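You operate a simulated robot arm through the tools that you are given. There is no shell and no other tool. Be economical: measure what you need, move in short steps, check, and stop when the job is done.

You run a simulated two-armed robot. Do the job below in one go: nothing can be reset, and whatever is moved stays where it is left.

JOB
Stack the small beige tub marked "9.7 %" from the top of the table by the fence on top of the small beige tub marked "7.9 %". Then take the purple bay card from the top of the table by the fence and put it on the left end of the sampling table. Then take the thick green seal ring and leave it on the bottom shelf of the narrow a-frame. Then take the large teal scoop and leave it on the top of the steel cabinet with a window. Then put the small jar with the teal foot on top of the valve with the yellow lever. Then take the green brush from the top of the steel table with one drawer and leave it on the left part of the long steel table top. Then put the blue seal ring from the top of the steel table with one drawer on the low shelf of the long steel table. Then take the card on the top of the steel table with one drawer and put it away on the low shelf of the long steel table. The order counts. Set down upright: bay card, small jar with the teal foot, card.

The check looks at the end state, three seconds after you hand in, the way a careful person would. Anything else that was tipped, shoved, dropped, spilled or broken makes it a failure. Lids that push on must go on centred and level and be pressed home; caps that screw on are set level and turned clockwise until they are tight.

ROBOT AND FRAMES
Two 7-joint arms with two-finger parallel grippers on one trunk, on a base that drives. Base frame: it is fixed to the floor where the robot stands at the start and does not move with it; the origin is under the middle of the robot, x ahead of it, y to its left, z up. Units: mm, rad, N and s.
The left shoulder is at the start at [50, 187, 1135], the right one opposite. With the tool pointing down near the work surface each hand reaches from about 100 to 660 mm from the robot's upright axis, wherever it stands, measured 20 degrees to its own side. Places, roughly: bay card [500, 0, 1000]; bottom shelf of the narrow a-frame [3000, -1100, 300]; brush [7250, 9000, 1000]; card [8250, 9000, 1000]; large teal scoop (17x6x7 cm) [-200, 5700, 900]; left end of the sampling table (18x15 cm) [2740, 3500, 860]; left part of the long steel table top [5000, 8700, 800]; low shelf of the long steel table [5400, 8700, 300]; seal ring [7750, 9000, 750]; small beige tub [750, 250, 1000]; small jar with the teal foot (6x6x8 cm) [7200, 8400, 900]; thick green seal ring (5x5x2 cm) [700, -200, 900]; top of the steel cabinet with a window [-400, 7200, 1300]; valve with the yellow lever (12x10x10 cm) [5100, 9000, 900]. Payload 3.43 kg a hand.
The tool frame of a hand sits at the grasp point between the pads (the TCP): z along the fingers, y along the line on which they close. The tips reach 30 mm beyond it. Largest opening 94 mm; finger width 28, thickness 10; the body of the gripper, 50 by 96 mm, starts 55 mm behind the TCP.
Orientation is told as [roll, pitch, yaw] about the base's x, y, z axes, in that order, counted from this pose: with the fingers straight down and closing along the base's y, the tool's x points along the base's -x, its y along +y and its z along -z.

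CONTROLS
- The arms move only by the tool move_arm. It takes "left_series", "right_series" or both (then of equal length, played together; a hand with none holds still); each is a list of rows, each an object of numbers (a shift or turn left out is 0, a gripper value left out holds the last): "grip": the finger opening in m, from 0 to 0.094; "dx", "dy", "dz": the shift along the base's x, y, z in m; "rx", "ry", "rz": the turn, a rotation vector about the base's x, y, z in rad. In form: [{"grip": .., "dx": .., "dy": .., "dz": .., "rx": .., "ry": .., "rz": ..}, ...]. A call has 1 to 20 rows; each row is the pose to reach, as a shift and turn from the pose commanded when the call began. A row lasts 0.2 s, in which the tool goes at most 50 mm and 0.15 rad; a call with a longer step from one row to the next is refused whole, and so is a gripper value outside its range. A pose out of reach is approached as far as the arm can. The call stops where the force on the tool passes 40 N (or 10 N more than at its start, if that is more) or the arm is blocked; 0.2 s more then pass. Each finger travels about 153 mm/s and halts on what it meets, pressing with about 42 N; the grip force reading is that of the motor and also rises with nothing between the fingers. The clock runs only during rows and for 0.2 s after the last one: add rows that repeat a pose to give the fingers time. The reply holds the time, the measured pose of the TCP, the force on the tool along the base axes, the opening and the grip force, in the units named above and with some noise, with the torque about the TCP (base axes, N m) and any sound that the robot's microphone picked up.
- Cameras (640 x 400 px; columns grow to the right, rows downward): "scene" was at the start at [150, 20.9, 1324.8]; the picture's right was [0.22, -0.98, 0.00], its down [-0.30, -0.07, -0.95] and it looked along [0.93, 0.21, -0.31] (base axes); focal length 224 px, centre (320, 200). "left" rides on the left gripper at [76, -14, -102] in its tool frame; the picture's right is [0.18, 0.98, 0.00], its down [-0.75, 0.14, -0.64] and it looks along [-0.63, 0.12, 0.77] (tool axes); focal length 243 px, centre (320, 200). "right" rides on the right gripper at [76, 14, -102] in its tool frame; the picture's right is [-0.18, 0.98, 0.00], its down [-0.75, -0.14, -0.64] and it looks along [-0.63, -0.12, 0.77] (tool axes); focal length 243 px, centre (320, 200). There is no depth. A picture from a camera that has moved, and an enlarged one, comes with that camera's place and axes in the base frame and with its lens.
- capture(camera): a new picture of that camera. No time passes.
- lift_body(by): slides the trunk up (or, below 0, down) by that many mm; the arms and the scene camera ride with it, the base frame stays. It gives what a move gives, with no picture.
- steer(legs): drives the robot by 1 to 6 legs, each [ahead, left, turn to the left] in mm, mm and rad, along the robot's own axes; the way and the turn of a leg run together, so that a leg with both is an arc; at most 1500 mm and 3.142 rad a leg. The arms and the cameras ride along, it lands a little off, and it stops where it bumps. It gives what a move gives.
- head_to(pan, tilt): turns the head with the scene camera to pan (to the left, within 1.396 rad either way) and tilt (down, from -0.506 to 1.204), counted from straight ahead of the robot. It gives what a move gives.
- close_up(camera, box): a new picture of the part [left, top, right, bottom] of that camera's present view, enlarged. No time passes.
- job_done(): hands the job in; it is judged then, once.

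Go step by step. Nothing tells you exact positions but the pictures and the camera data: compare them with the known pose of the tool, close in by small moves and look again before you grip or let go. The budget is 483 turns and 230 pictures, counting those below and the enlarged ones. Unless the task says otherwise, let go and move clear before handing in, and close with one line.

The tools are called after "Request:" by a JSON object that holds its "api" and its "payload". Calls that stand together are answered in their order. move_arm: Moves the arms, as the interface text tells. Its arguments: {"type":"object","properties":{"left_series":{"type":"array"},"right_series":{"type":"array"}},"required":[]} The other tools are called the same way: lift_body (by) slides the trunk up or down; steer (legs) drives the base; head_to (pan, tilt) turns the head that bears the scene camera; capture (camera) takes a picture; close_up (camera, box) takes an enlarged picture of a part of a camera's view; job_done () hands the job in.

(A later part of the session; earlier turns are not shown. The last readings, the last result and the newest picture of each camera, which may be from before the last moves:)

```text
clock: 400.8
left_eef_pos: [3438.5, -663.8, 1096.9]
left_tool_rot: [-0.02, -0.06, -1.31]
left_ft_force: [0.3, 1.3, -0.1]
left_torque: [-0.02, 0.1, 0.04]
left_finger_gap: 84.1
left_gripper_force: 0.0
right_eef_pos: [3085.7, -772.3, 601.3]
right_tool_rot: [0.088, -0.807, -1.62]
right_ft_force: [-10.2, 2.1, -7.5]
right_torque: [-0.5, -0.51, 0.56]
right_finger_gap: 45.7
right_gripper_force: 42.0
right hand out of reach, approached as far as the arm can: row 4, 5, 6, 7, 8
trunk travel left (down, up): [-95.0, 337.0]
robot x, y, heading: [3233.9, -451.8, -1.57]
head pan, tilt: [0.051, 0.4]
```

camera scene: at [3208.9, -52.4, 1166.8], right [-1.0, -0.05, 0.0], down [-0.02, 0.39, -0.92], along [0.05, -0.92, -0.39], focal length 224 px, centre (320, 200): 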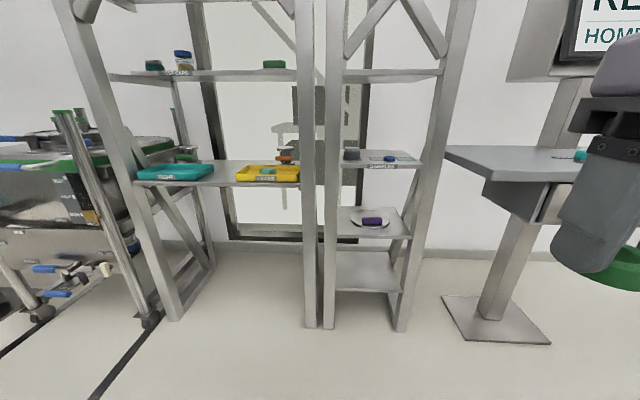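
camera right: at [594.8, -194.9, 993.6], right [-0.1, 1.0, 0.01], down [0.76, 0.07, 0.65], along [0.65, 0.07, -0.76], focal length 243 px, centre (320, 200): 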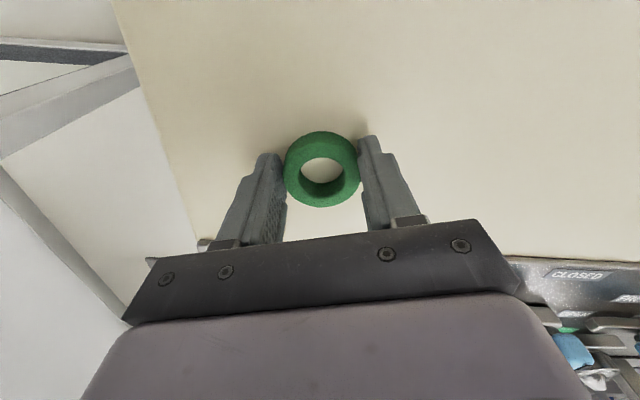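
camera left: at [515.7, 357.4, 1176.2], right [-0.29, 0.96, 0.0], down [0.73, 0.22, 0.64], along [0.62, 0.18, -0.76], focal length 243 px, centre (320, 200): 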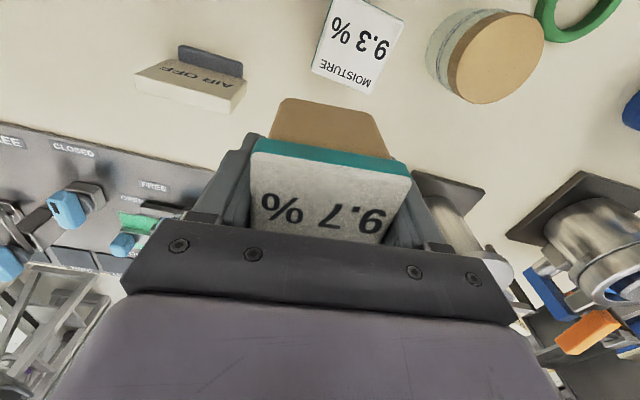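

The trunk stopped early (an elbow was touching the fence behind) and the hand now shows a side force. I'll look at what's happening.

Request:
{"api": "capture", "payload": {"camera": "scene"}}

Request:
{"api": "capture", "payload": {"camera": "right"}}

```text
157 pictures are left
camera scene: at [3241.0, -600.7, 1061.2], right [-1.0, -0.05, 0.0], down [-0.02, 0.39, -0.92], along [0.05, -0.92, -0.39], focal length 224 px, centre (320, 200)
```

scene: 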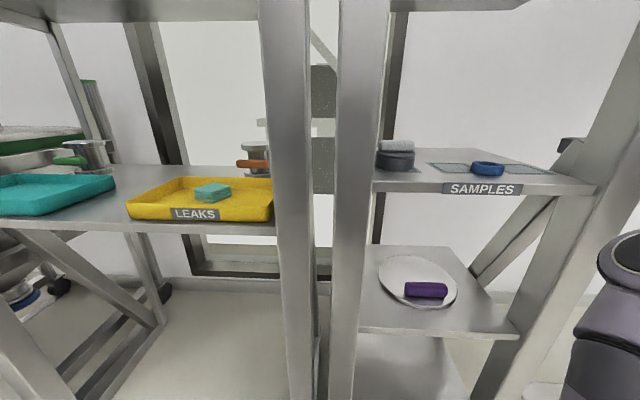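

```text
156 pictures are left
camera right: at [3097.7, -645.9, 617.3], right [0.97, -0.11, 0.19], down [-0.2, -0.06, 0.98], along [-0.1, -0.99, -0.08], focal length 243 px, centre (320, 200)
```

right: 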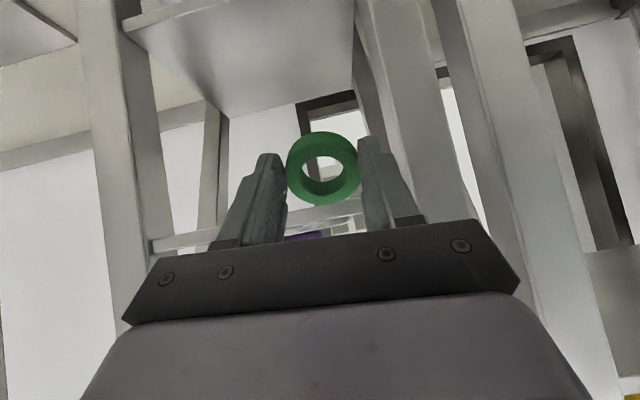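

Request:
{"api": "move_arm", "payload": {"right_series": [{"dy": 0.03}, {"dy": 0.06}]}}

Request:
{"api": "head_to", "payload": {"pan": -0.5, "tilt": 0.9}}

Request:
{"api": "capture", "payload": {"camera": "scene"}}

```text
clock: 401.6
left_eef_pos: [3437.1, -664.7, 1097.2]
left_tool_rot: [-0.017, -0.058, -1.311]
left_ft_force: [0.2, 0.1, 0.8]
left_torque: [-0.01, 0.01, -0.01]
left_finger_gap: 83.9
left_gripper_force: 0.1
right_eef_pos: [3080.7, -783.5, 597.5]
right_tool_rot: [0.048, -0.971, -1.671]
right_ft_force: [0.5, 0.3, -0.4]
right_torque: [0.04, 0.02, -0.01]
right_finger_gap: 45.9
right_gripper_force: 41.5
right hand out of reach, approached as far as the arm can: row 1, 2
trunk travel left (down, up): [-95.0, 337.0]
robot x, y, heading: [3238.4, -450.4, -1.572]
head pan, tilt: [0.051, 0.4]
stopped in row 2 (right hand): the arm was blocked; the commanded pose is now the measured one
```

```text
clock: 402.5
left_eef_pos: [3436.8, -663.8, 1098.0]
left_tool_rot: [-0.017, -0.059, -1.311]
left_ft_force: [0.0, -0.1, -0.2]
left_torque: [0.01, -0.01, -0.01]
left_finger_gap: 84.3
left_gripper_force: 0.1
right_eef_pos: [3080.9, -782.9, 596.9]
right_tool_rot: [0.047, -0.974, -1.67]
right_ft_force: [-0.6, 0.0, 0.0]
right_torque: [0.03, 0.03, -0.03]
right_finger_gap: 45.8
right_gripper_force: 42.1
trunk travel left (down, up): [-95.0, 337.0]
robot x, y, heading: [3234.8, -451.0, -1.573]
head pan, tilt: [-0.499, 0.901]
```

```text
155 pictures are left
camera scene: at [3198.2, -574.9, 1018.4], right [-0.88, 0.48, 0.0], down [0.37, 0.69, -0.62], along [-0.3, -0.55, -0.78], focal length 224 px, centre (320, 200)
```

scene: 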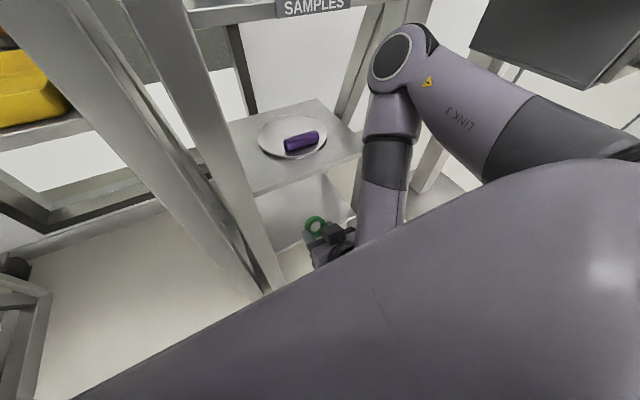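

The elbow is crowding the frame because I'm too close. I'll back off about 60 mm, finish lowering the trunk, and extend the arm forward and down.

Request:
{"api": "steer", "payload": {"legs": [[-60, 0, 0]]}}

Request:
{"api": "lift_body", "payload": {"by": -94}}

Request:
{"api": "move_arm", "payload": {"right_series": [{"dy": -0.02, "dz": -0.03, "rx": 0.05}, {"dy": -0.04, "dz": -0.06, "rx": 0.1, "dx": -0.02}, {"dy": -0.06, "dz": -0.09, "rx": 0.15, "dx": -0.04}, {"dy": -0.08, "dz": -0.12, "rx": 0.2, "dx": -0.06}]}}

Request:
{"api": "capture", "payload": {"camera": "scene"}}

```text
clock: 403.5
left_eef_pos: [3435.7, -604.5, 1097.2]
left_tool_rot: [-0.018, -0.058, -1.308]
left_ft_force: [-0.5, -0.7, -0.5]
left_torque: [-0.02, 0.0, 0.01]
left_finger_gap: 84.1
left_gripper_force: 0.0
right_eef_pos: [3081.2, -723.4, 597.3]
right_tool_rot: [0.048, -0.972, -1.669]
right_ft_force: [-0.2, 0.0, -0.6]
right_torque: [0.03, -0.01, -0.01]
right_finger_gap: 46.0
right_gripper_force: 41.8
trunk travel left (down, up): [-95.0, 337.0]
robot x, y, heading: [3235.2, -390.8, -1.573]
head pan, tilt: [-0.499, 0.901]
```

```text
clock: 404.3
left_eef_pos: [3436.2, -604.3, 1047.2]
left_tool_rot: [-0.017, -0.057, -1.31]
left_ft_force: [-0.1, -0.1, 0.2]
left_torque: [0.05, 0.0, -0.01]
left_finger_gap: 83.8
left_gripper_force: 0.0
right_eef_pos: [3083.1, -724.2, 551.4]
right_tool_rot: [0.05, -0.974, -1.667]
right_ft_force: [-8.4, 1.3, 27.3]
right_torque: [4.39, -0.37, 1.26]
right_finger_gap: 45.7
right_gripper_force: 41.6
trunk travel left (down, up): [-45.0, 387.0]
robot x, y, heading: [3233.7, -391.2, -1.571]
head pan, tilt: [-0.499, 0.901]
stopped: the force on the tool passed its limit at 162 N (the readings are from after the stop); the commanded pose is now the measured one
```

```text
clock: 404.5
left_eef_pos: [3437.7, -604.2, 1046.3]
left_tool_rot: [-0.017, -0.058, -1.311]
left_ft_force: [0.7, 0.5, -0.6]
left_torque: [0.02, 0.0, -0.01]
left_finger_gap: 83.9
left_gripper_force: 0.1
right_eef_pos: [3084.0, -724.1, 551.5]
right_tool_rot: [0.046, -0.972, -1.661]
right_ft_force: [-5.7, -0.8, 19.7]
right_torque: [3.07, -0.24, 0.7]
right_finger_gap: 45.9
right_gripper_force: 41.8
right hand out of reach, approached as far as the arm can: row 1
trunk travel left (down, up): [-45.0, 387.0]
robot x, y, heading: [3234.8, -387.3, -1.573]
head pan, tilt: [-0.499, 0.901]
stopped in row 1 (right hand): the force on the tool passed its limit at 70 N (the readings are from after the stop); the commanded pose is now the measured one
```

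```text
154 pictures are left
camera scene: at [3198.2, -514.8, 968.2], right [-0.88, 0.48, 0.0], down [0.37, 0.69, -0.62], along [-0.3, -0.55, -0.78], focal length 224 px, centre (320, 200)
```

scene: 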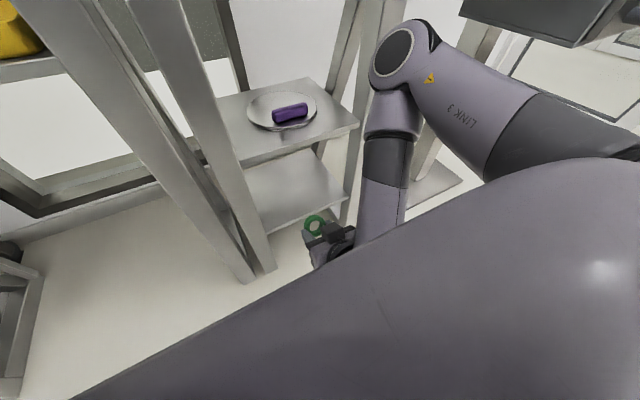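

The folded wrist touched my own base. I'll raise the trunk again and unfold the hand to a more upright, forward pose before lowering.

Request:
{"api": "lift_body", "payload": {"by": 150}}

Request:
{"api": "move_arm", "payload": {"right_series": [{"dz": 0.02, "rx": 0.13}, {"dz": 0.04, "rx": 0.26}, {"dz": 0.05, "dy": -0.01, "rx": 0.39}, {"dz": 0.05, "dy": -0.03, "rx": 0.52}, {"dz": 0.05, "dy": -0.05, "rx": 0.65}, {"dz": 0.05, "dy": -0.07, "rx": 0.78}, {"dz": 0.05, "dy": -0.09, "rx": 0.9}, {"dz": 0.05, "dy": -0.1, "rx": 0.97}]}}

Request:
{"api": "capture", "payload": {"camera": "scene"}}

```text
clock: 406.3
left_eef_pos: [3435.7, -604.0, 1196.4]
left_tool_rot: [-0.015, -0.058, -1.31]
left_ft_force: [0.3, -0.4, 0.3]
left_torque: [0.02, 0.02, -0.01]
left_finger_gap: 84.1
left_gripper_force: 0.1
right_eef_pos: [3082.1, -725.4, 700.1]
right_tool_rot: [0.044, -0.97, -1.66]
right_ft_force: [0.1, 0.4, 0.1]
right_torque: [0.0, -0.04, -0.01]
right_finger_gap: 45.9
right_gripper_force: 41.8
trunk travel left (down, up): [-195.0, 237.0]
robot x, y, heading: [3231.0, -391.1, -1.567]
head pan, tilt: [-0.499, 0.901]
```

```text
clock: 408.1
left_eef_pos: [3435.8, -604.3, 1197.4]
left_tool_rot: [-0.016, -0.058, -1.309]
left_ft_force: [-0.4, -0.7, -0.3]
left_torque: [-0.01, 0.0, -0.01]
left_finger_gap: 84.0
left_gripper_force: 0.1
right_eef_pos: [3083.2, -825.3, 749.8]
right_tool_rot: [-0.028, -0.001, -1.622]
right_ft_force: [0.2, 0.6, -0.3]
right_torque: [0.01, 0.0, -0.01]
right_finger_gap: 45.9
right_gripper_force: 42.0
right hand out of reach, approached as far as the arm can: row 2
trunk travel left (down, up): [-195.0, 237.0]
robot x, y, heading: [3234.4, -390.6, -1.57]
head pan, tilt: [-0.499, 0.901]
```

```text
153 pictures are left
camera scene: at [3198.0, -515.1, 1118.3], right [-0.88, 0.48, 0.0], down [0.37, 0.69, -0.62], along [-0.3, -0.55, -0.78], focal length 224 px, centre (320, 200)
```

scene: 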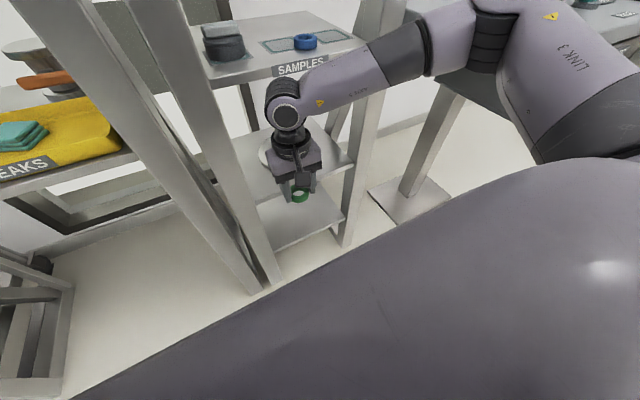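

The hand is now upright in front of the frame. From two views, the shelves are at z≈303, 620 and 955, with fronts near y≈-930. I'll center on x and lower the trunk.

Request:
{"api": "move_arm", "payload": {"right_series": [{"dx": -0.03, "dy": 0.01}, {"dx": -0.06, "dy": 0.01}]}}

Request:
{"api": "lift_body", "payload": {"by": -192}}

Request:
{"api": "capture", "payload": {"camera": "scene"}}

```text
clock: 408.7
left_eef_pos: [3443.9, -593.4, 1198.0]
left_tool_rot: [-0.025, -0.067, -1.311]
left_ft_force: [0.0, 0.3, -0.2]
left_torque: [0.01, 0.03, -0.01]
left_finger_gap: 83.9
left_gripper_force: 0.1
right_eef_pos: [3022.5, -807.7, 756.1]
right_tool_rot: [-0.035, -0.017, -1.628]
right_ft_force: [0.0, -0.1, -0.2]
right_torque: [0.0, -0.02, -0.01]
right_finger_gap: 45.7
right_gripper_force: 42.1
trunk travel left (down, up): [-195.0, 237.0]
robot x, y, heading: [3237.7, -390.0, -1.579]
head pan, tilt: [-0.499, 0.901]
```

```text
clock: 410.8
left_eef_pos: [3435.8, -603.9, 1004.3]
left_tool_rot: [-0.016, -0.057, -1.311]
left_ft_force: [-0.6, 0.4, -0.2]
left_torque: [-0.01, 0.01, -0.01]
left_finger_gap: 84.1
left_gripper_force: 0.1
right_eef_pos: [3023.3, -814.4, 558.4]
right_tool_rot: [-0.029, -0.003, -1.621]
right_ft_force: [-0.2, -0.5, -0.8]
right_torque: [-0.01, 0.01, -0.02]
right_finger_gap: 46.1
right_gripper_force: 42.5
trunk travel left (down, up): [-3.0, 429.0]
robot x, y, heading: [3235.3, -391.7, -1.571]
head pan, tilt: [-0.499, 0.901]
```

```text
152 pictures are left
camera scene: at [3198.1, -515.1, 926.3], right [-0.88, 0.48, 0.0], down [0.37, 0.69, -0.62], along [-0.3, -0.55, -0.78], focal length 224 px, centre (320, 200)
```

scene: 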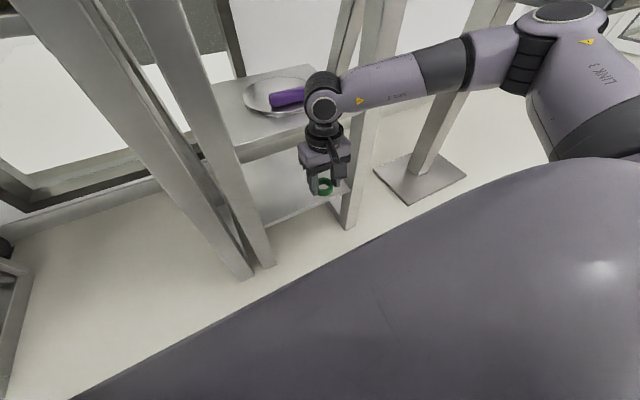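

Request:
{"api": "move_arm", "payload": {"right_series": [{"dz": -0.04, "rx": -0.1}, {"dz": -0.08, "rx": -0.2, "dy": -0.01}, {"dz": -0.12, "rx": -0.3, "dy": -0.02}, {"dz": -0.15, "rx": -0.4, "dy": -0.04}, {"dz": -0.17, "rx": -0.5, "dy": -0.06}]}}

Request:
{"api": "capture", "payload": {"camera": "scene"}}

Request:
{"api": "capture", "payload": {"camera": "right"}}

```text
clock: 412.0
left_eef_pos: [3436.2, -605.3, 1006.1]
left_tool_rot: [-0.015, -0.056, -1.31]
left_ft_force: [0.7, 0.6, -0.1]
left_torque: [0.0, 0.02, 0.02]
left_finger_gap: 84.0
left_gripper_force: 0.0
right_eef_pos: [3022.1, -876.2, 388.0]
right_tool_rot: [-0.001, -0.505, -1.63]
right_ft_force: [0.6, 0.2, -0.4]
right_torque: [0.03, 0.01, 0.03]
right_finger_gap: 45.7
right_gripper_force: 42.3
trunk travel left (down, up): [-3.0, 429.0]
robot x, y, heading: [3234.6, -391.8, -1.564]
head pan, tilt: [-0.499, 0.901]
```

```text
151 pictures are left
camera scene: at [3198.1, -515.1, 926.3], right [-0.88, 0.48, 0.0], down [0.37, 0.69, -0.62], along [-0.3, -0.55, -0.78], focal length 224 px, centre (320, 200)
```

scene: 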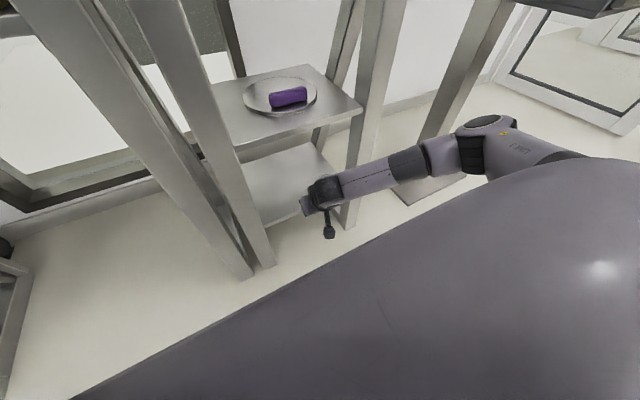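

```text
150 pictures are left
camera right: at [3042.3, -760.2, 441.3], right [0.97, -0.22, 0.09], down [-0.16, -0.34, 0.93], along [-0.17, -0.91, -0.37], focal length 243 px, centre (320, 200)
```

right: 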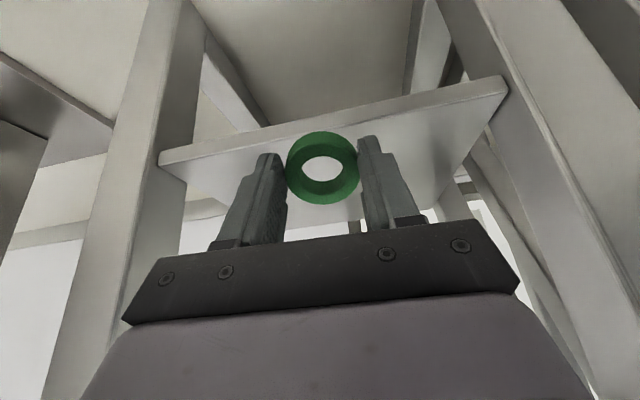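

The hand sits well in front of the bottom shelf (front edge y≈-936, z≈303). I'll move in 115 mm, then down to just above the surface.

Request:
{"api": "move_arm", "payload": {"right_series": [{"dy": -0.04}, {"dy": -0.08}, {"dy": -0.115}, {"dy": -0.115, "dz": -0.02}, {"dy": -0.115, "dz": -0.036}]}}

Request:
{"api": "capture", "payload": {"camera": "right"}}

```text
clock: 413.2
left_eef_pos: [3436.9, -603.2, 1005.2]
left_tool_rot: [-0.017, -0.057, -1.31]
left_ft_force: [0.2, -0.8, -0.3]
left_torque: [0.01, 0.02, -0.01]
left_finger_gap: 84.0
left_gripper_force: 0.1
right_eef_pos: [3021.0, -992.3, 350.8]
right_tool_rot: [-0.002, -0.503, -1.629]
right_ft_force: [-0.3, 0.9, -0.2]
right_torque: [0.02, 0.01, 0.03]
right_finger_gap: 46.0
right_gripper_force: 41.7
trunk travel left (down, up): [-3.0, 429.0]
robot x, y, heading: [3232.4, -389.9, -1.565]
head pan, tilt: [-0.499, 0.901]
```

```text
149 pictures are left
camera right: at [3042.6, -875.8, 403.8], right [0.97, -0.22, 0.09], down [-0.16, -0.34, 0.93], along [-0.17, -0.91, -0.37], focal length 243 px, centre (320, 200)
```

right: 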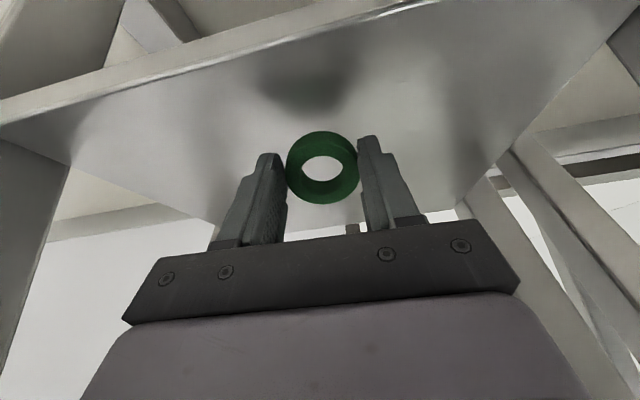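

The ring is over the shelf. Lowering to contact in small steps.

Request:
{"api": "move_arm", "payload": {"right_series": [{"dz": -0.003}, {"dz": -0.006}, {"dz": -0.009}, {"dz": -0.011}]}}

```text
clock: 414.2
left_eef_pos: [3437.6, -604.0, 1005.3]
left_tool_rot: [-0.017, -0.057, -1.313]
left_ft_force: [-0.3, -0.5, -0.1]
left_torque: [0.01, -0.01, -0.02]
left_finger_gap: 83.9
left_gripper_force: 0.0
right_eef_pos: [3021.6, -990.4, 341.3]
right_tool_rot: [-0.001, -0.503, -1.628]
right_ft_force: [-0.2, 0.3, -0.1]
right_torque: [0.03, 0.04, 0.0]
right_finger_gap: 45.6
right_gripper_force: 41.9
trunk travel left (down, up): [-3.0, 429.0]
robot x, y, heading: [3232.6, -394.1, -1.564]
head pan, tilt: [-0.499, 0.901]
```

Request:
{"api": "move_arm", "payload": {"right_series": [{"dz": -0.002}, {"dz": -0.004}, {"dz": -0.006}, {"dz": -0.008}, {"dz": -0.01}, {"dz": -0.012}]}}

Request:
{"api": "capture", "payload": {"camera": "right"}}

```text
clock: 415.1
left_eef_pos: [3437.2, -602.2, 1005.1]
left_tool_rot: [-0.018, -0.057, -1.31]
left_ft_force: [0.2, 0.5, -0.2]
left_torque: [-0.01, 0.01, -0.01]
left_finger_gap: 84.0
left_gripper_force: 0.0
right_eef_pos: [3022.5, -993.3, 339.7]
right_tool_rot: [0.001, -0.512, -1.632]
right_ft_force: [-2.1, 12.2, 19.8]
right_torque: [0.35, -0.09, 0.09]
right_finger_gap: 45.4
right_gripper_force: 41.9
trunk travel left (down, up): [-3.0, 429.0]
robot x, y, heading: [3235.3, -388.1, -1.566]
head pan, tilt: [-0.499, 0.901]
stopped in row 4 (right hand): the force on the tool passed its limit at 40 N (the readings are from after the stop); the commanded pose is now the measured one
```

```text
148 pictures are left
camera right: at [3043.0, -876.8, 390.8], right [0.97, -0.22, 0.09], down [-0.16, -0.33, 0.93], along [-0.17, -0.92, -0.36], focal length 243 px, centre (320, 200)
```

right: 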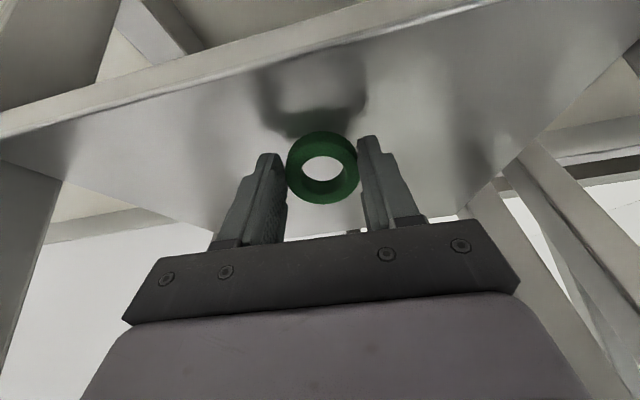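

Contact is made, with the ring well inside the front edge. Releasing and withdrawing.

Request:
{"api": "move_arm", "payload": {"right_series": [{"dz": 0.001}, {"dz": 0.001, "grip": 0.06}, {"dz": 0.001, "grip": 0.075}, {"dz": 0.001, "grip": 0.075}, {"dz": 0.02, "dy": 0.012}, {"dz": 0.045, "dy": 0.03}, {"dz": 0.05, "dy": 0.07}, {"dz": 0.05, "dy": 0.11}]}}

Request:
{"api": "capture", "payload": {"camera": "right"}}

```text
clock: 416.9
left_eef_pos: [3436.9, -604.8, 1004.9]
left_tool_rot: [-0.015, -0.058, -1.309]
left_ft_force: [0.2, -0.1, 0.3]
left_torque: [0.0, 0.06, 0.02]
left_finger_gap: 83.8
left_gripper_force: 0.0
right_eef_pos: [3022.2, -881.0, 386.6]
right_tool_rot: [0.0, -0.508, -1.632]
right_ft_force: [0.1, 0.5, 0.6]
right_torque: [-0.02, 0.01, -0.02]
right_finger_gap: 75.1
right_gripper_force: 0.1
trunk travel left (down, up): [-3.0, 429.0]
robot x, y, heading: [3231.3, -392.0, -1.57]
head pan, tilt: [-0.499, 0.901]
```

```text
147 pictures are left
camera right: at [3042.7, -765.8, 438.3], right [0.97, -0.22, 0.09], down [-0.16, -0.34, 0.93], along [-0.17, -0.92, -0.36], focal length 243 px, centre (320, 200)
```

right: 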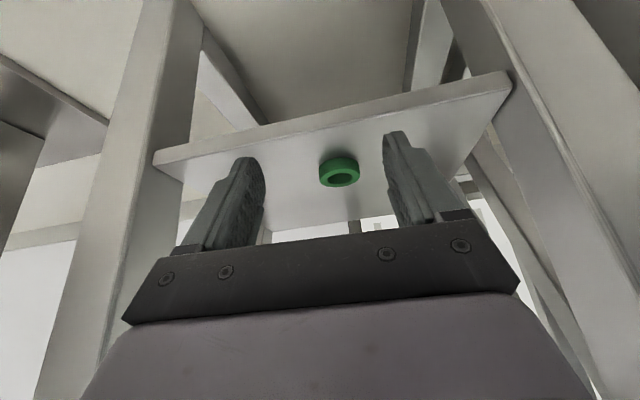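

The ring lies flat on the bottom shelf. I'll retract, restore the trunk height, and drive back for the teal scoop near [-200, 5700].

Request:
{"api": "move_arm", "payload": {"right_series": [{"dz": 0.02, "dy": 0.02, "rx": 0.1}, {"dz": 0.05, "dy": 0.04, "rx": 0.2}, {"dz": 0.09, "dy": 0.05, "rx": 0.3}, {"dz": 0.13, "dy": 0.06, "rx": 0.4}, {"dz": 0.17, "dy": 0.065, "rx": 0.5}]}}

Request:
{"api": "lift_body", "payload": {"by": 200}}

Request:
{"api": "steer", "payload": {"legs": [[-300, 0, 0]]}}

```text
clock: 418.1
left_eef_pos: [3436.8, -604.3, 1005.6]
left_tool_rot: [-0.016, -0.057, -1.309]
left_ft_force: [0.5, -0.2, -0.2]
left_torque: [-0.01, -0.03, -0.03]
left_finger_gap: 84.0
left_gripper_force: 0.1
right_eef_pos: [3022.1, -817.4, 556.5]
right_tool_rot: [-0.027, -0.004, -1.622]
right_ft_force: [0.4, 0.2, -0.3]
right_torque: [0.05, 0.02, -0.03]
right_finger_gap: 75.1
right_gripper_force: 0.0
trunk travel left (down, up): [-3.0, 429.0]
robot x, y, heading: [3235.3, -388.4, -1.571]
head pan, tilt: [-0.499, 0.901]
```

```text
clock: 420.3
left_eef_pos: [3434.2, -604.9, 1202.6]
left_tool_rot: [-0.013, -0.057, -1.311]
left_ft_force: [0.5, 0.4, -0.2]
left_torque: [-0.05, 0.0, 0.0]
left_finger_gap: 84.0
left_gripper_force: 0.0
right_eef_pos: [3023.2, -810.7, 743.0]
right_tool_rot: [-0.026, 0.021, -1.618]
right_ft_force: [0.5, 0.0, -0.1]
right_torque: [-0.03, 0.02, -0.01]
right_finger_gap: 75.2
right_gripper_force: 0.1
trunk travel left (down, up): [-203.0, 229.0]
robot x, y, heading: [3229.8, -390.5, -1.574]
head pan, tilt: [-0.499, 0.901]
```

```text
clock: 422.3
left_eef_pos: [3436.7, -310.6, 1206.0]
left_tool_rot: [-0.015, -0.055, -1.312]
left_ft_force: [-0.4, -0.6, 0.6]
left_torque: [-0.01, -0.02, 0.0]
left_finger_gap: 83.7
left_gripper_force: 0.1
right_eef_pos: [3022.9, -523.0, 756.0]
right_tool_rot: [-0.029, -0.007, -1.624]
right_ft_force: [0.4, -0.7, 0.0]
right_torque: [0.0, -0.01, 0.01]
right_finger_gap: 74.9
right_gripper_force: 0.0
trunk travel left (down, up): [-203.0, 229.0]
robot x, y, heading: [3230.1, -99.2, -1.569]
head pan, tilt: [-0.499, 0.901]
```

During the lift the arm seemed to brush something, so I'll check the A-frame shelves. I'll also raise the hand for travel.

Request:
{"api": "head_to", "payload": {"pan": -0.1, "tilt": 0.3}}

Request:
{"api": "capture", "payload": {"camera": "scene"}}

Request:
{"api": "move_arm", "payload": {"right_series": [{"dz": 0.04, "dy": 0.01}, {"dz": 0.08, "dy": 0.03}, {"dz": 0.12, "dy": 0.05}, {"dz": 0.16, "dy": 0.07}, {"dz": 0.2, "dy": 0.09}, {"dz": 0.24, "dy": 0.11}, {"dz": 0.28, "dy": 0.13}, {"dz": 0.32, "dy": 0.14}, {"dz": 0.34, "dy": 0.14}]}}

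```text
clock: 423.3
left_eef_pos: [3436.2, -309.6, 1204.7]
left_tool_rot: [-0.017, -0.056, -1.313]
left_ft_force: [-0.5, 0.4, -0.4]
left_torque: [-0.01, -0.02, -0.03]
left_finger_gap: 84.1
left_gripper_force: 0.0
right_eef_pos: [3023.5, -521.9, 756.2]
right_tool_rot: [-0.028, -0.007, -1.625]
right_ft_force: [-0.2, -0.4, 0.1]
right_torque: [-0.01, 0.0, -0.02]
right_finger_gap: 74.9
right_gripper_force: 0.1
trunk travel left (down, up): [-203.0, 229.0]
robot x, y, heading: [3235.3, -95.5, -1.57]
head pan, tilt: [-0.099, 0.3]
```

```text
146 pictures are left
camera scene: at [3224.6, -246.8, 1178.5], right [-0.99, 0.1, 0.0], down [0.03, 0.29, -0.95], along [-0.1, -0.95, -0.3], focal length 224 px, centre (320, 200)
```

scene: 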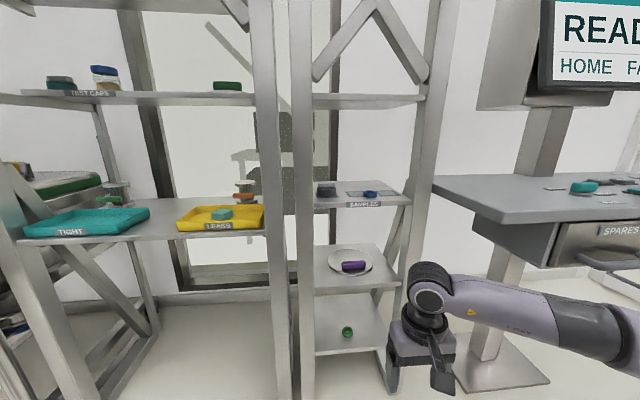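

```text
clock: 425.3
left_eef_pos: [3435.6, -310.1, 1204.7]
left_tool_rot: [-0.017, -0.057, -1.312]
left_ft_force: [0.1, 0.1, 1.0]
left_torque: [-0.01, 0.02, -0.03]
left_finger_gap: 83.9
left_gripper_force: 0.1
right_eef_pos: [3020.6, -383.9, 1097.0]
right_tool_rot: [-0.028, -0.005, -1.625]
right_ft_force: [-1.0, 0.8, -0.9]
right_torque: [-0.04, 0.0, -0.03]
right_finger_gap: 74.9
right_gripper_force: 0.0
trunk travel left (down, up): [-203.0, 229.0]
robot x, y, heading: [3230.2, -95.1, -1.576]
head pan, tilt: [-0.099, 0.3]
```

All shelves are intact and the ring is in place. Driving back: strafe east, then reverse north, then turn to face west.

Request:
{"api": "steer", "payload": {"legs": [[-190, 0, 0], [0, 1450, 0], [0, 1400, 0], [-1450, 0, 0], [-1450, 0, 0], [-1350, -50, 0]]}}

Request:
{"api": "steer", "payload": {"legs": [[0, 0, -1.565], [1450, 0, 0], [1450, 0, 0], [1450, 0, 0], [500, 0, 0]]}}

Request:
{"api": "head_to", "payload": {"pan": 0.0, "tilt": 0.15}}

Request:
{"api": "capture", "payload": {"camera": "scene"}}

```text
clock: 471.4
left_eef_pos: [6241.5, 4121.3, 1205.3]
left_tool_rot: [-0.017, -0.057, -1.323]
left_ft_force: [0.6, 0.8, -0.2]
left_torque: [-0.01, -0.01, 0.04]
left_finger_gap: 83.9
left_gripper_force: 0.0
right_eef_pos: [5824.9, 4052.7, 1098.8]
right_tool_rot: [-0.027, -0.008, -1.635]
right_ft_force: [-0.2, 0.6, 0.1]
right_torque: [0.01, 0.0, -0.01]
right_finger_gap: 75.1
right_gripper_force: 0.1
trunk travel left (down, up): [-203.0, 229.0]
robot x, y, heading: [6038.4, 4334.6, -1.584]
head pan, tilt: [-0.099, 0.3]
```

```text
clock: 498.6
left_eef_pos: [981.6, 4063.8, 1204.5]
left_tool_rot: [-0.015, -0.056, -2.867]
left_ft_force: [0.7, 0.2, 0.0]
left_torque: [0.03, 0.01, -0.02]
left_finger_gap: 83.9
left_gripper_force: 0.0
right_eef_pos: [901.9, 4479.8, 1097.7]
right_tool_rot: [-0.027, -0.007, 3.103]
right_ft_force: [0.8, 0.4, -0.1]
right_torque: [0.04, -0.01, -0.03]
right_finger_gap: 75.1
right_gripper_force: 0.1
trunk travel left (down, up): [-203.0, 229.0]
robot x, y, heading: [1193.5, 4269.8, -3.126]
head pan, tilt: [-0.099, 0.3]
```

```text
clock: 499.3
left_eef_pos: [982.2, 4064.3, 1204.7]
left_tool_rot: [-0.014, -0.056, -2.867]
left_ft_force: [1.1, -0.1, 0.3]
left_torque: [-0.03, 0.0, 0.01]
left_finger_gap: 83.9
left_gripper_force: 0.1
right_eef_pos: [901.4, 4478.5, 1098.1]
right_tool_rot: [-0.029, -0.007, 3.102]
right_ft_force: [0.4, 0.2, 0.1]
right_torque: [-0.02, 0.01, 0.01]
right_finger_gap: 75.1
right_gripper_force: 0.1
trunk travel left (down, up): [-203.0, 229.0]
robot x, y, heading: [1191.6, 4270.6, -3.132]
head pan, tilt: [0.0, 0.15]
```

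```text
145 pictures are left
camera scene: at [1041.8, 4268.8, 1192.5], right [-0.01, 1.0, 0.0], down [0.15, 0.0, -0.99], along [-0.99, -0.01, -0.15], focal length 224 px, centre (320, 200)
```

scene: 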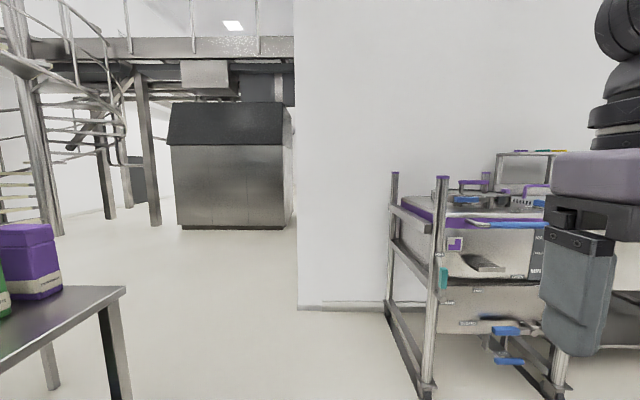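

The carts stand along the wall to the north. I'll strafe right to y≈5600, staying at x≈1190, and look west for the scoop.

Request:
{"api": "steer", "payload": {"legs": [[0, -1350, 0]]}}

Request:
{"api": "head_to", "payload": {"pan": 0.05, "tilt": 0.25}}

Request:
{"api": "capture", "payload": {"camera": "scene"}}

```text
clock: 511.4
left_eef_pos: [964.1, 5430.1, 1205.1]
left_tool_rot: [-0.016, -0.056, -2.872]
left_ft_force: [-0.3, 0.0, 0.0]
left_torque: [-0.01, -0.02, 0.02]
left_finger_gap: 84.0
left_gripper_force: 0.2
right_eef_pos: [885.6, 5843.7, 1097.6]
right_tool_rot: [-0.027, -0.007, 3.1]
right_ft_force: [-0.8, 0.2, -0.5]
right_torque: [-0.04, 0.0, -0.01]
right_finger_gap: 74.9
right_gripper_force: 0.0
trunk travel left (down, up): [-203.0, 229.0]
robot x, y, heading: [1173.1, 5631.5, -3.131]
head pan, tilt: [0.0, 0.15]
```

```text
clock: 512.1
left_eef_pos: [963.6, 5428.0, 1205.5]
left_tool_rot: [-0.015, -0.056, -2.872]
left_ft_force: [-0.7, -0.1, 0.3]
left_torque: [-0.01, -0.02, 0.01]
left_finger_gap: 84.0
left_gripper_force: 0.0
right_eef_pos: [886.3, 5843.6, 1096.8]
right_tool_rot: [-0.028, -0.007, 3.099]
right_ft_force: [0.2, -0.6, -0.2]
right_torque: [0.02, 0.0, 0.03]
right_finger_gap: 75.3
right_gripper_force: 0.0
trunk travel left (down, up): [-203.0, 229.0]
robot x, y, heading: [1173.0, 5631.7, -3.131]
head pan, tilt: [0.051, 0.25]
```

```text
144 pictures are left
camera scene: at [1024.5, 5629.0, 1183.3], right [-0.06, 1.0, 0.0], down [0.25, 0.01, -0.97], along [-0.97, -0.06, -0.25], focal length 224 px, centre (320, 200)
```

scene: 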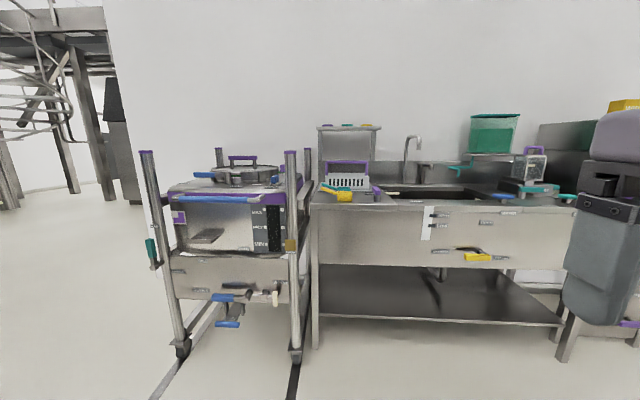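

A sink bench with tools on it. I'll enlarge to find the teal scoop.

Request:
{"api": "close_up", "payload": {"camera": "scene", "box": [300, 110, 600, 280]}}

```text
2.13 times, centred on (450, 195) of scene
camera zoom: at [1024.5, 5629.0, 1183.3], right [-0.06, 1.0, 0.0], down [0.25, 0.01, -0.97], along [-0.97, -0.06, -0.25], focal length 479 px, centre (43, 211)
```

zoom: 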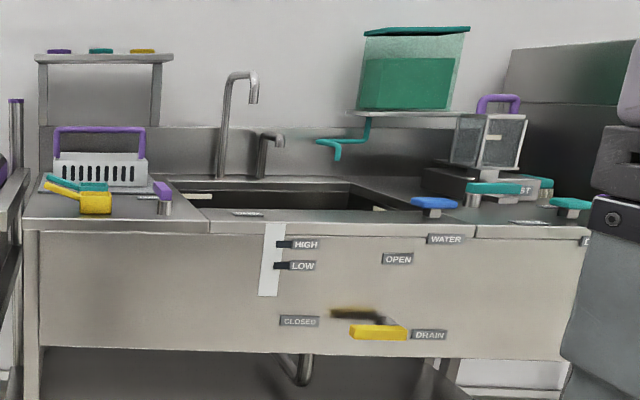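

The teal scoop lies beside a yellow one at the bench's left end. I'll drive closer.

Request:
{"api": "steer", "payload": {"legs": [[720, 0, 0]]}}

Request:
{"api": "head_to", "payload": {"pan": -0.1, "tilt": 0.5}}

Request:
{"api": "capture", "payload": {"camera": "scene"}}

Request:
{"api": "close_up", "payload": {"camera": "scene", "box": [260, 100, 420, 200]}}

```text
clock: 516.0
left_eef_pos: [238.2, 5421.2, 1205.8]
left_tool_rot: [-0.017, -0.055, -2.87]
left_ft_force: [0.0, -1.1, -0.4]
left_torque: [0.01, 0.0, 0.04]
left_finger_gap: 84.0
left_gripper_force: 0.0
right_eef_pos: [159.1, 5835.9, 1098.1]
right_tool_rot: [-0.028, -0.007, 3.101]
right_ft_force: [-0.7, 0.1, -0.1]
right_torque: [-0.03, -0.02, 0.01]
right_finger_gap: 75.0
right_gripper_force: 0.0
trunk travel left (down, up): [-203.0, 229.0]
robot x, y, heading: [450.7, 5623.8, -3.128]
head pan, tilt: [0.051, 0.25]
```

```text
clock: 516.8
left_eef_pos: [237.7, 5420.0, 1204.9]
left_tool_rot: [-0.016, -0.057, -2.868]
left_ft_force: [0.4, 0.8, -0.3]
left_torque: [0.04, 0.0, 0.0]
left_finger_gap: 84.0
left_gripper_force: 0.1
right_eef_pos: [158.7, 5835.4, 1097.5]
right_tool_rot: [-0.028, -0.007, 3.101]
right_ft_force: [0.8, -0.3, -0.3]
right_torque: [0.04, -0.03, -0.02]
right_finger_gap: 74.9
right_gripper_force: 0.0
trunk travel left (down, up): [-203.0, 229.0]
robot x, y, heading: [447.2, 5628.8, -3.131]
head pan, tilt: [-0.099, 0.499]
```

```text
142 pictures are left
camera scene: at [300.2, 5633.9, 1160.2], right [0.09, 1.0, 0.0], down [0.48, -0.04, -0.88], along [-0.88, 0.08, -0.48], focal length 224 px, centre (320, 200)
```

scene: 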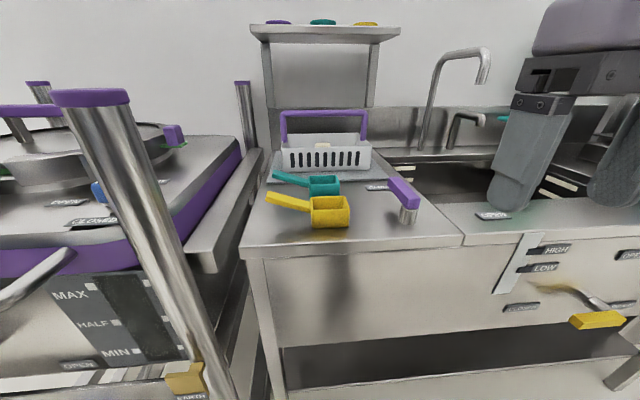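

```text
4.00 times, centred on (340, 150) of scene
camera zoom: at [300.2, 5633.9, 1160.2], right [0.09, 1.0, 0.0], down [0.48, -0.04, -0.88], along [-0.88, 0.08, -0.48], focal length 898 px, centre (240, 400)
```

zoom: 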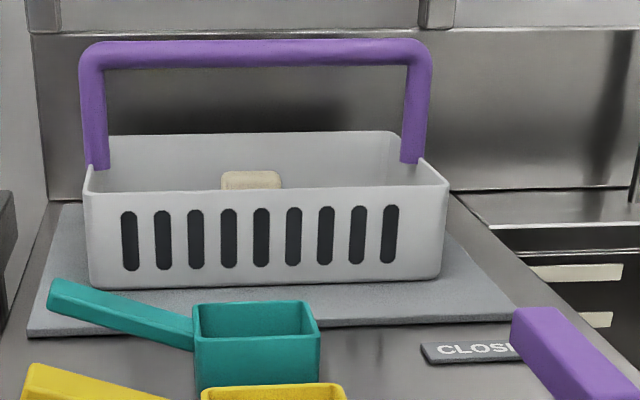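

The scoop's cup is at about [-161, 5686], top z≈965, with its handle toward -y and the yellow scoop in front. I'll face slightly NW and use the left arm, gripping the cup across x. First I'll raise the trunk a little for clearance over the cart posts.

Request:
{"api": "lift_body", "payload": {"by": 80}}

Request:
{"api": "steer", "payload": {"legs": [[40, -65, 0], [0, 0, -0.55]]}}

Request:
{"api": "move_arm", "payload": {"left_series": [{"rz": -0.15}, {"rz": -0.3}, {"rz": -0.45}, {"rz": -0.6}, {"rz": -0.75}, {"rz": -0.9}, {"rz": -1.05}, {"rz": -1.2}, {"rz": -1.29}]}}

Request:
{"api": "capture", "payload": {"camera": "left"}}

```text
clock: 518.0
left_eef_pos: [238.3, 5421.3, 1285.1]
left_tool_rot: [-0.016, -0.055, -2.871]
left_ft_force: [0.4, 0.4, -0.8]
left_torque: [0.02, -0.01, -0.02]
left_finger_gap: 84.1
left_gripper_force: 0.0
right_eef_pos: [158.6, 5835.8, 1176.9]
right_tool_rot: [-0.026, -0.008, 3.103]
right_ft_force: [0.6, 0.7, 0.1]
right_torque: [0.0, -0.01, -0.05]
right_finger_gap: 75.0
right_gripper_force: 0.1
trunk travel left (down, up): [-283.0, 149.0]
robot x, y, heading: [447.5, 5630.0, -3.127]
head pan, tilt: [-0.099, 0.499]
```

```text
clock: 520.8
left_eef_pos: [119.2, 5627.3, 1285.0]
left_tool_rot: [-0.016, -0.057, 2.864]
left_ft_force: [-0.4, 0.8, 0.4]
left_torque: [-0.01, 0.0, 0.0]
left_finger_gap: 84.1
left_gripper_force: 0.0
right_eef_pos: [271.5, 6020.3, 1177.7]
right_tool_rot: [-0.028, -0.007, 2.551]
right_ft_force: [0.0, 0.0, 0.5]
right_torque: [0.03, 0.01, -0.02]
right_finger_gap: 75.0
right_gripper_force: 0.1
trunk travel left (down, up): [-283.0, 149.0]
robot x, y, heading: [408.4, 5690.1, 2.602]
head pan, tilt: [-0.099, 0.499]
```

```text
clock: 522.8
left_eef_pos: [119.8, 5625.6, 1285.0]
left_tool_rot: [-0.017, -0.058, 1.572]
left_ft_force: [-0.2, 0.8, 1.0]
left_torque: [-0.01, 0.0, 0.02]
left_finger_gap: 84.1
left_gripper_force: 0.0
right_eef_pos: [269.1, 6020.9, 1177.8]
right_tool_rot: [-0.027, -0.006, 2.553]
right_ft_force: [-0.1, 0.5, 0.2]
right_torque: [-0.04, 0.01, 0.03]
right_finger_gap: 75.0
right_gripper_force: 0.0
trunk travel left (down, up): [-283.0, 149.0]
robot x, y, heading: [406.1, 5689.6, 2.603]
head pan, tilt: [-0.099, 0.499]
```

```text
140 pictures are left
camera left: at [132.7, 5545.0, 1383.5], right [-0.98, -0.18, -0.03], down [-0.15, 0.72, 0.68], along [-0.11, 0.67, -0.73], focal length 243 px, centre (320, 200)
```

left: 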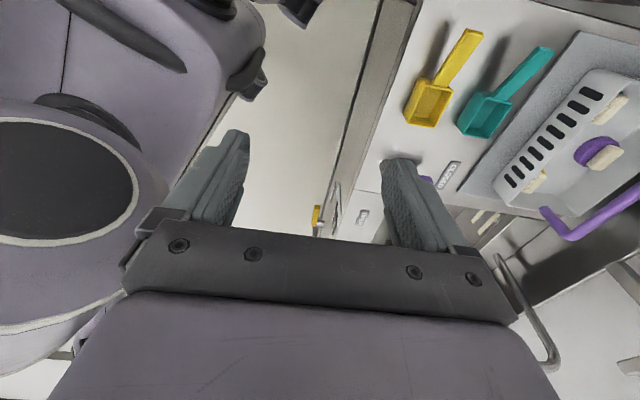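

The wrist view is good: the teal cup centre is about [-172, 5672], with the yellow cup about 105 mm in front of it. I'll move over the teal cup and level the tool.

Request:
{"api": "move_arm", "payload": {"left_series": [{"dx": -0.04, "dy": 0.01, "dz": -0.02, "rx": -0.058, "ry": 0.017}, {"dx": -0.08, "dy": 0.02, "dz": -0.04, "rx": -0.058, "ry": 0.017}, {"dx": -0.12, "dy": 0.03, "dz": -0.06, "rx": -0.058, "ry": 0.017}, {"dx": -0.16, "dy": 0.04, "dz": -0.08, "rx": -0.058, "ry": 0.017}, {"dx": -0.2, "dy": 0.045, "dz": -0.1, "rx": -0.058, "ry": 0.017}, {"dx": -0.24, "dy": 0.045, "dz": -0.12, "rx": -0.058, "ry": 0.017}, {"dx": -0.275, "dy": 0.045, "dz": -0.15, "rx": -0.058, "ry": 0.017}, {"dx": -0.275, "dy": 0.045, "dz": -0.185, "rx": -0.058, "ry": 0.017}]}}

Request:
{"api": "capture", "payload": {"camera": "left"}}

```text
clock: 524.6
left_eef_pos: [-154.3, 5669.8, 1099.1]
left_tool_rot: [0.0, 0.001, 1.571]
left_ft_force: [-0.3, -0.3, 0.4]
left_torque: [-0.01, -0.01, -0.01]
left_finger_gap: 84.0
left_gripper_force: 0.1
right_eef_pos: [270.4, 6019.8, 1176.9]
right_tool_rot: [-0.029, -0.008, 2.552]
right_ft_force: [0.3, -0.5, 0.9]
right_torque: [0.02, 0.04, 0.01]
right_finger_gap: 75.0
right_gripper_force: 0.1
trunk travel left (down, up): [-283.0, 149.0]
robot x, y, heading: [408.1, 5693.5, 2.605]
head pan, tilt: [-0.099, 0.499]
```

```text
139 pictures are left
camera left: at [-140.4, 5595.1, 1201.8], right [-0.98, -0.19, 0.0], down [-0.14, 0.75, 0.64], along [-0.12, 0.63, -0.77], focal length 243 px, centre (320, 200)
```

left: 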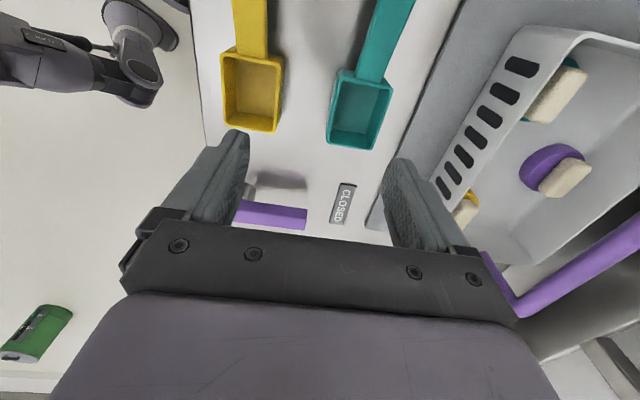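

By triangulating the two views, the cup rim is at z≈940, centre [-200, 5682], about 56 mm wide in x. I'll align and descend to 965 to check.

Request:
{"api": "move_arm", "payload": {"left_series": [{"dx": -0.03, "dy": 0.009, "rz": 0.06, "grip": 0.08}, {"dx": -0.046, "dy": 0.009, "rz": 0.06, "dz": -0.03}, {"dx": -0.046, "dy": 0.009, "rz": 0.06, "dz": -0.07}, {"dx": -0.046, "dy": 0.009, "rz": 0.06, "dz": -0.11}, {"dx": -0.046, "dy": 0.009, "rz": 0.06, "dz": -0.125}]}}

Request:
{"api": "capture", "payload": {"camera": "left"}}

```text
clock: 526.0
left_eef_pos: [-182.4, 5704.9, 1014.0]
left_tool_rot: [0.078, 0.011, 1.604]
left_ft_force: [0.5, 0.1, -0.6]
left_torque: [0.0, 0.02, 0.03]
left_finger_gap: 79.8
left_gripper_force: 0.0
right_eef_pos: [291.0, 6036.9, 1176.9]
right_tool_rot: [-0.001, -0.017, 2.549]
right_ft_force: [0.6, 0.3, -0.5]
right_torque: [-0.02, 0.0, 0.0]
right_finger_gap: 74.8
right_gripper_force: 0.1
trunk travel left (down, up): [-283.0, 149.0]
robot x, y, heading: [410.3, 5692.7, 2.6]
head pan, tilt: [-0.099, 0.499]
stopped in row 5 (left hand): the arm was blocked; the commanded pose is now the measured one
```

```text
138 pictures are left
camera left: at [-158.3, 5631.8, 1116.2], right [-0.97, -0.22, 0.08], down [-0.12, 0.76, 0.64], along [-0.2, 0.62, -0.76], focal length 243 px, centre (320, 200)
```

left: 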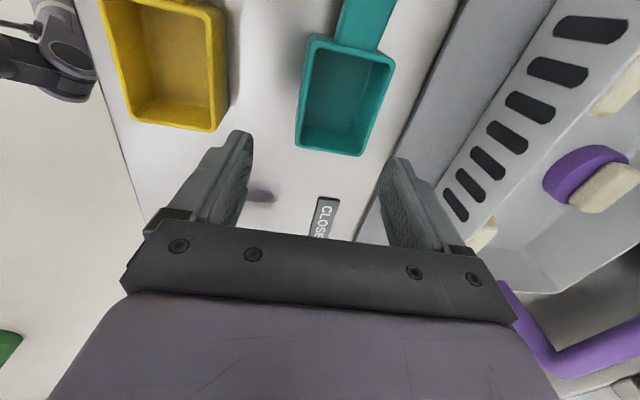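

The arm was blocked and my body tilted slightly, so something touched. I'll look with the scene camera.

Request:
{"api": "head_to", "payload": {"pan": 0.6, "tilt": 0.5}}

Request:
{"api": "capture", "payload": {"camera": "scene"}}

```text
clock: 527.0
left_eef_pos: [-182.1, 5705.3, 1014.8]
left_tool_rot: [0.076, 0.012, 1.604]
left_ft_force: [0.8, 0.4, -0.3]
left_torque: [0.07, 0.01, 0.03]
left_finger_gap: 79.6
left_gripper_force: 0.2
right_eef_pos: [292.8, 6036.9, 1176.5]
right_tool_rot: [-0.001, -0.017, 2.551]
right_ft_force: [1.2, -0.1, 0.3]
right_torque: [0.0, 0.02, -0.02]
right_finger_gap: 75.0
right_gripper_force: 0.0
trunk travel left (down, up): [-283.0, 149.0]
robot x, y, heading: [411.5, 5693.7, 2.604]
head pan, tilt: [0.6, 0.499]
```

```text
137 pictures are left
camera scene: at [291.0, 5732.9, 1244.7], right [-0.06, 1.0, -0.02], down [0.46, 0.01, -0.89], along [-0.89, -0.06, -0.46], focal length 224 px, centre (320, 200)
```

scene: 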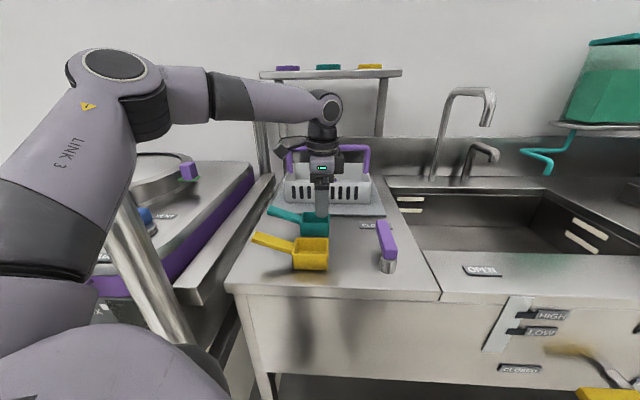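

My left upper arm is touching the cart's post. I'll lift the hand away, raise the trunk by 145 mm so the arm passes above the post, and re-level.

Request:
{"api": "move_arm", "payload": {"left_series": [{"dz": 0.04}, {"dz": 0.08}]}}

Request:
{"api": "lift_body", "payload": {"by": 146}}

```text
clock: 527.6
left_eef_pos: [-189.2, 5696.3, 1077.3]
left_tool_rot: [0.048, 0.007, 1.615]
left_ft_force: [0.6, -0.6, -0.2]
left_torque: [-0.02, -0.03, 0.03]
left_finger_gap: 80.0
left_gripper_force: 0.1
right_eef_pos: [282.6, 6029.1, 1173.2]
right_tool_rot: [-0.012, -0.015, 2.549]
right_ft_force: [-0.5, 0.7, -0.4]
right_torque: [0.02, 0.03, -0.04]
right_finger_gap: 75.0
right_gripper_force: 0.1
trunk travel left (down, up): [-283.0, 149.0]
robot x, y, heading: [408.3, 5689.9, 2.606]
head pan, tilt: [0.6, 0.499]
```

```text
clock: 529.4
left_eef_pos: [-202.1, 5687.6, 1215.8]
left_tool_rot: [0.029, -0.003, 1.617]
left_ft_force: [-0.4, 0.6, 0.0]
left_torque: [-0.02, -0.02, 0.01]
left_finger_gap: 80.0
left_gripper_force: 0.0
right_eef_pos: [271.0, 6021.4, 1322.8]
right_tool_rot: [-0.029, -0.007, 2.549]
right_ft_force: [-0.1, 0.7, -0.4]
right_torque: [-0.04, -0.01, 0.01]
right_finger_gap: 75.0
right_gripper_force: 0.2
trunk travel left (down, up): [-429.0, 3.0]
robot x, y, heading: [406.6, 5687.7, 2.605]
head pan, tilt: [0.6, 0.499]
```

Free now. Descending again with the tool levelled.

Request:
{"api": "move_arm", "payload": {"left_series": [{"dz": -0.04, "ry": -0.029, "rz": 0.015, "dx": 0.002, "dy": -0.006}, {"dz": -0.08, "ry": -0.029, "rz": 0.015, "dx": 0.002, "dy": -0.006}, {"dz": -0.12, "ry": -0.029, "rz": 0.015, "dx": 0.002, "dy": -0.006}, {"dz": -0.16, "ry": -0.029, "rz": 0.015, "dx": 0.002, "dy": -0.006}, {"dz": -0.2, "ry": -0.029, "rz": 0.015, "dx": 0.002, "dy": -0.006}, {"dz": -0.235, "ry": -0.029, "rz": 0.015, "dx": 0.002, "dy": -0.006}]}}

Request:
{"api": "capture", "payload": {"camera": "left"}}

```text
clock: 530.8
left_eef_pos: [-201.0, 5682.1, 978.6]
left_tool_rot: [0.002, -0.001, 1.632]
left_ft_force: [0.2, -0.1, -0.9]
left_torque: [-0.03, 0.02, -0.02]
left_finger_gap: 80.0
left_gripper_force: 0.0
right_eef_pos: [271.1, 6020.6, 1323.2]
right_tool_rot: [-0.027, -0.008, 2.551]
right_ft_force: [-0.6, 0.8, -0.1]
right_torque: [-0.02, -0.01, 0.03]
right_finger_gap: 74.8
right_gripper_force: 0.1
trunk travel left (down, up): [-429.0, 3.0]
robot x, y, heading: [408.2, 5688.3, 2.6]
head pan, tilt: [0.6, 0.499]
```

```text
136 pictures are left
camera left: at [-181.6, 5607.0, 1081.6], right [-0.97, -0.24, 0.0], down [-0.19, 0.74, 0.64], along [-0.16, 0.62, -0.77], focal length 243 px, centre (320, 200)
```

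left: 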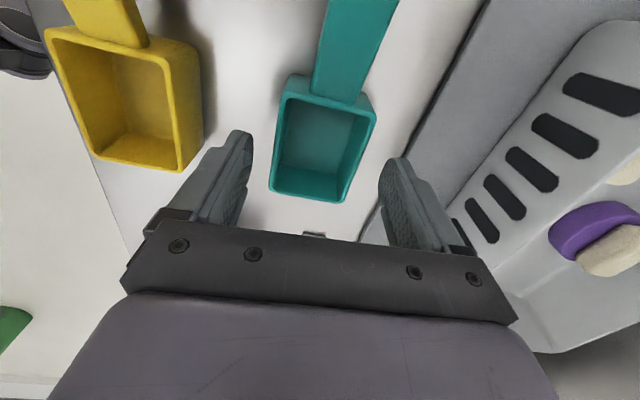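

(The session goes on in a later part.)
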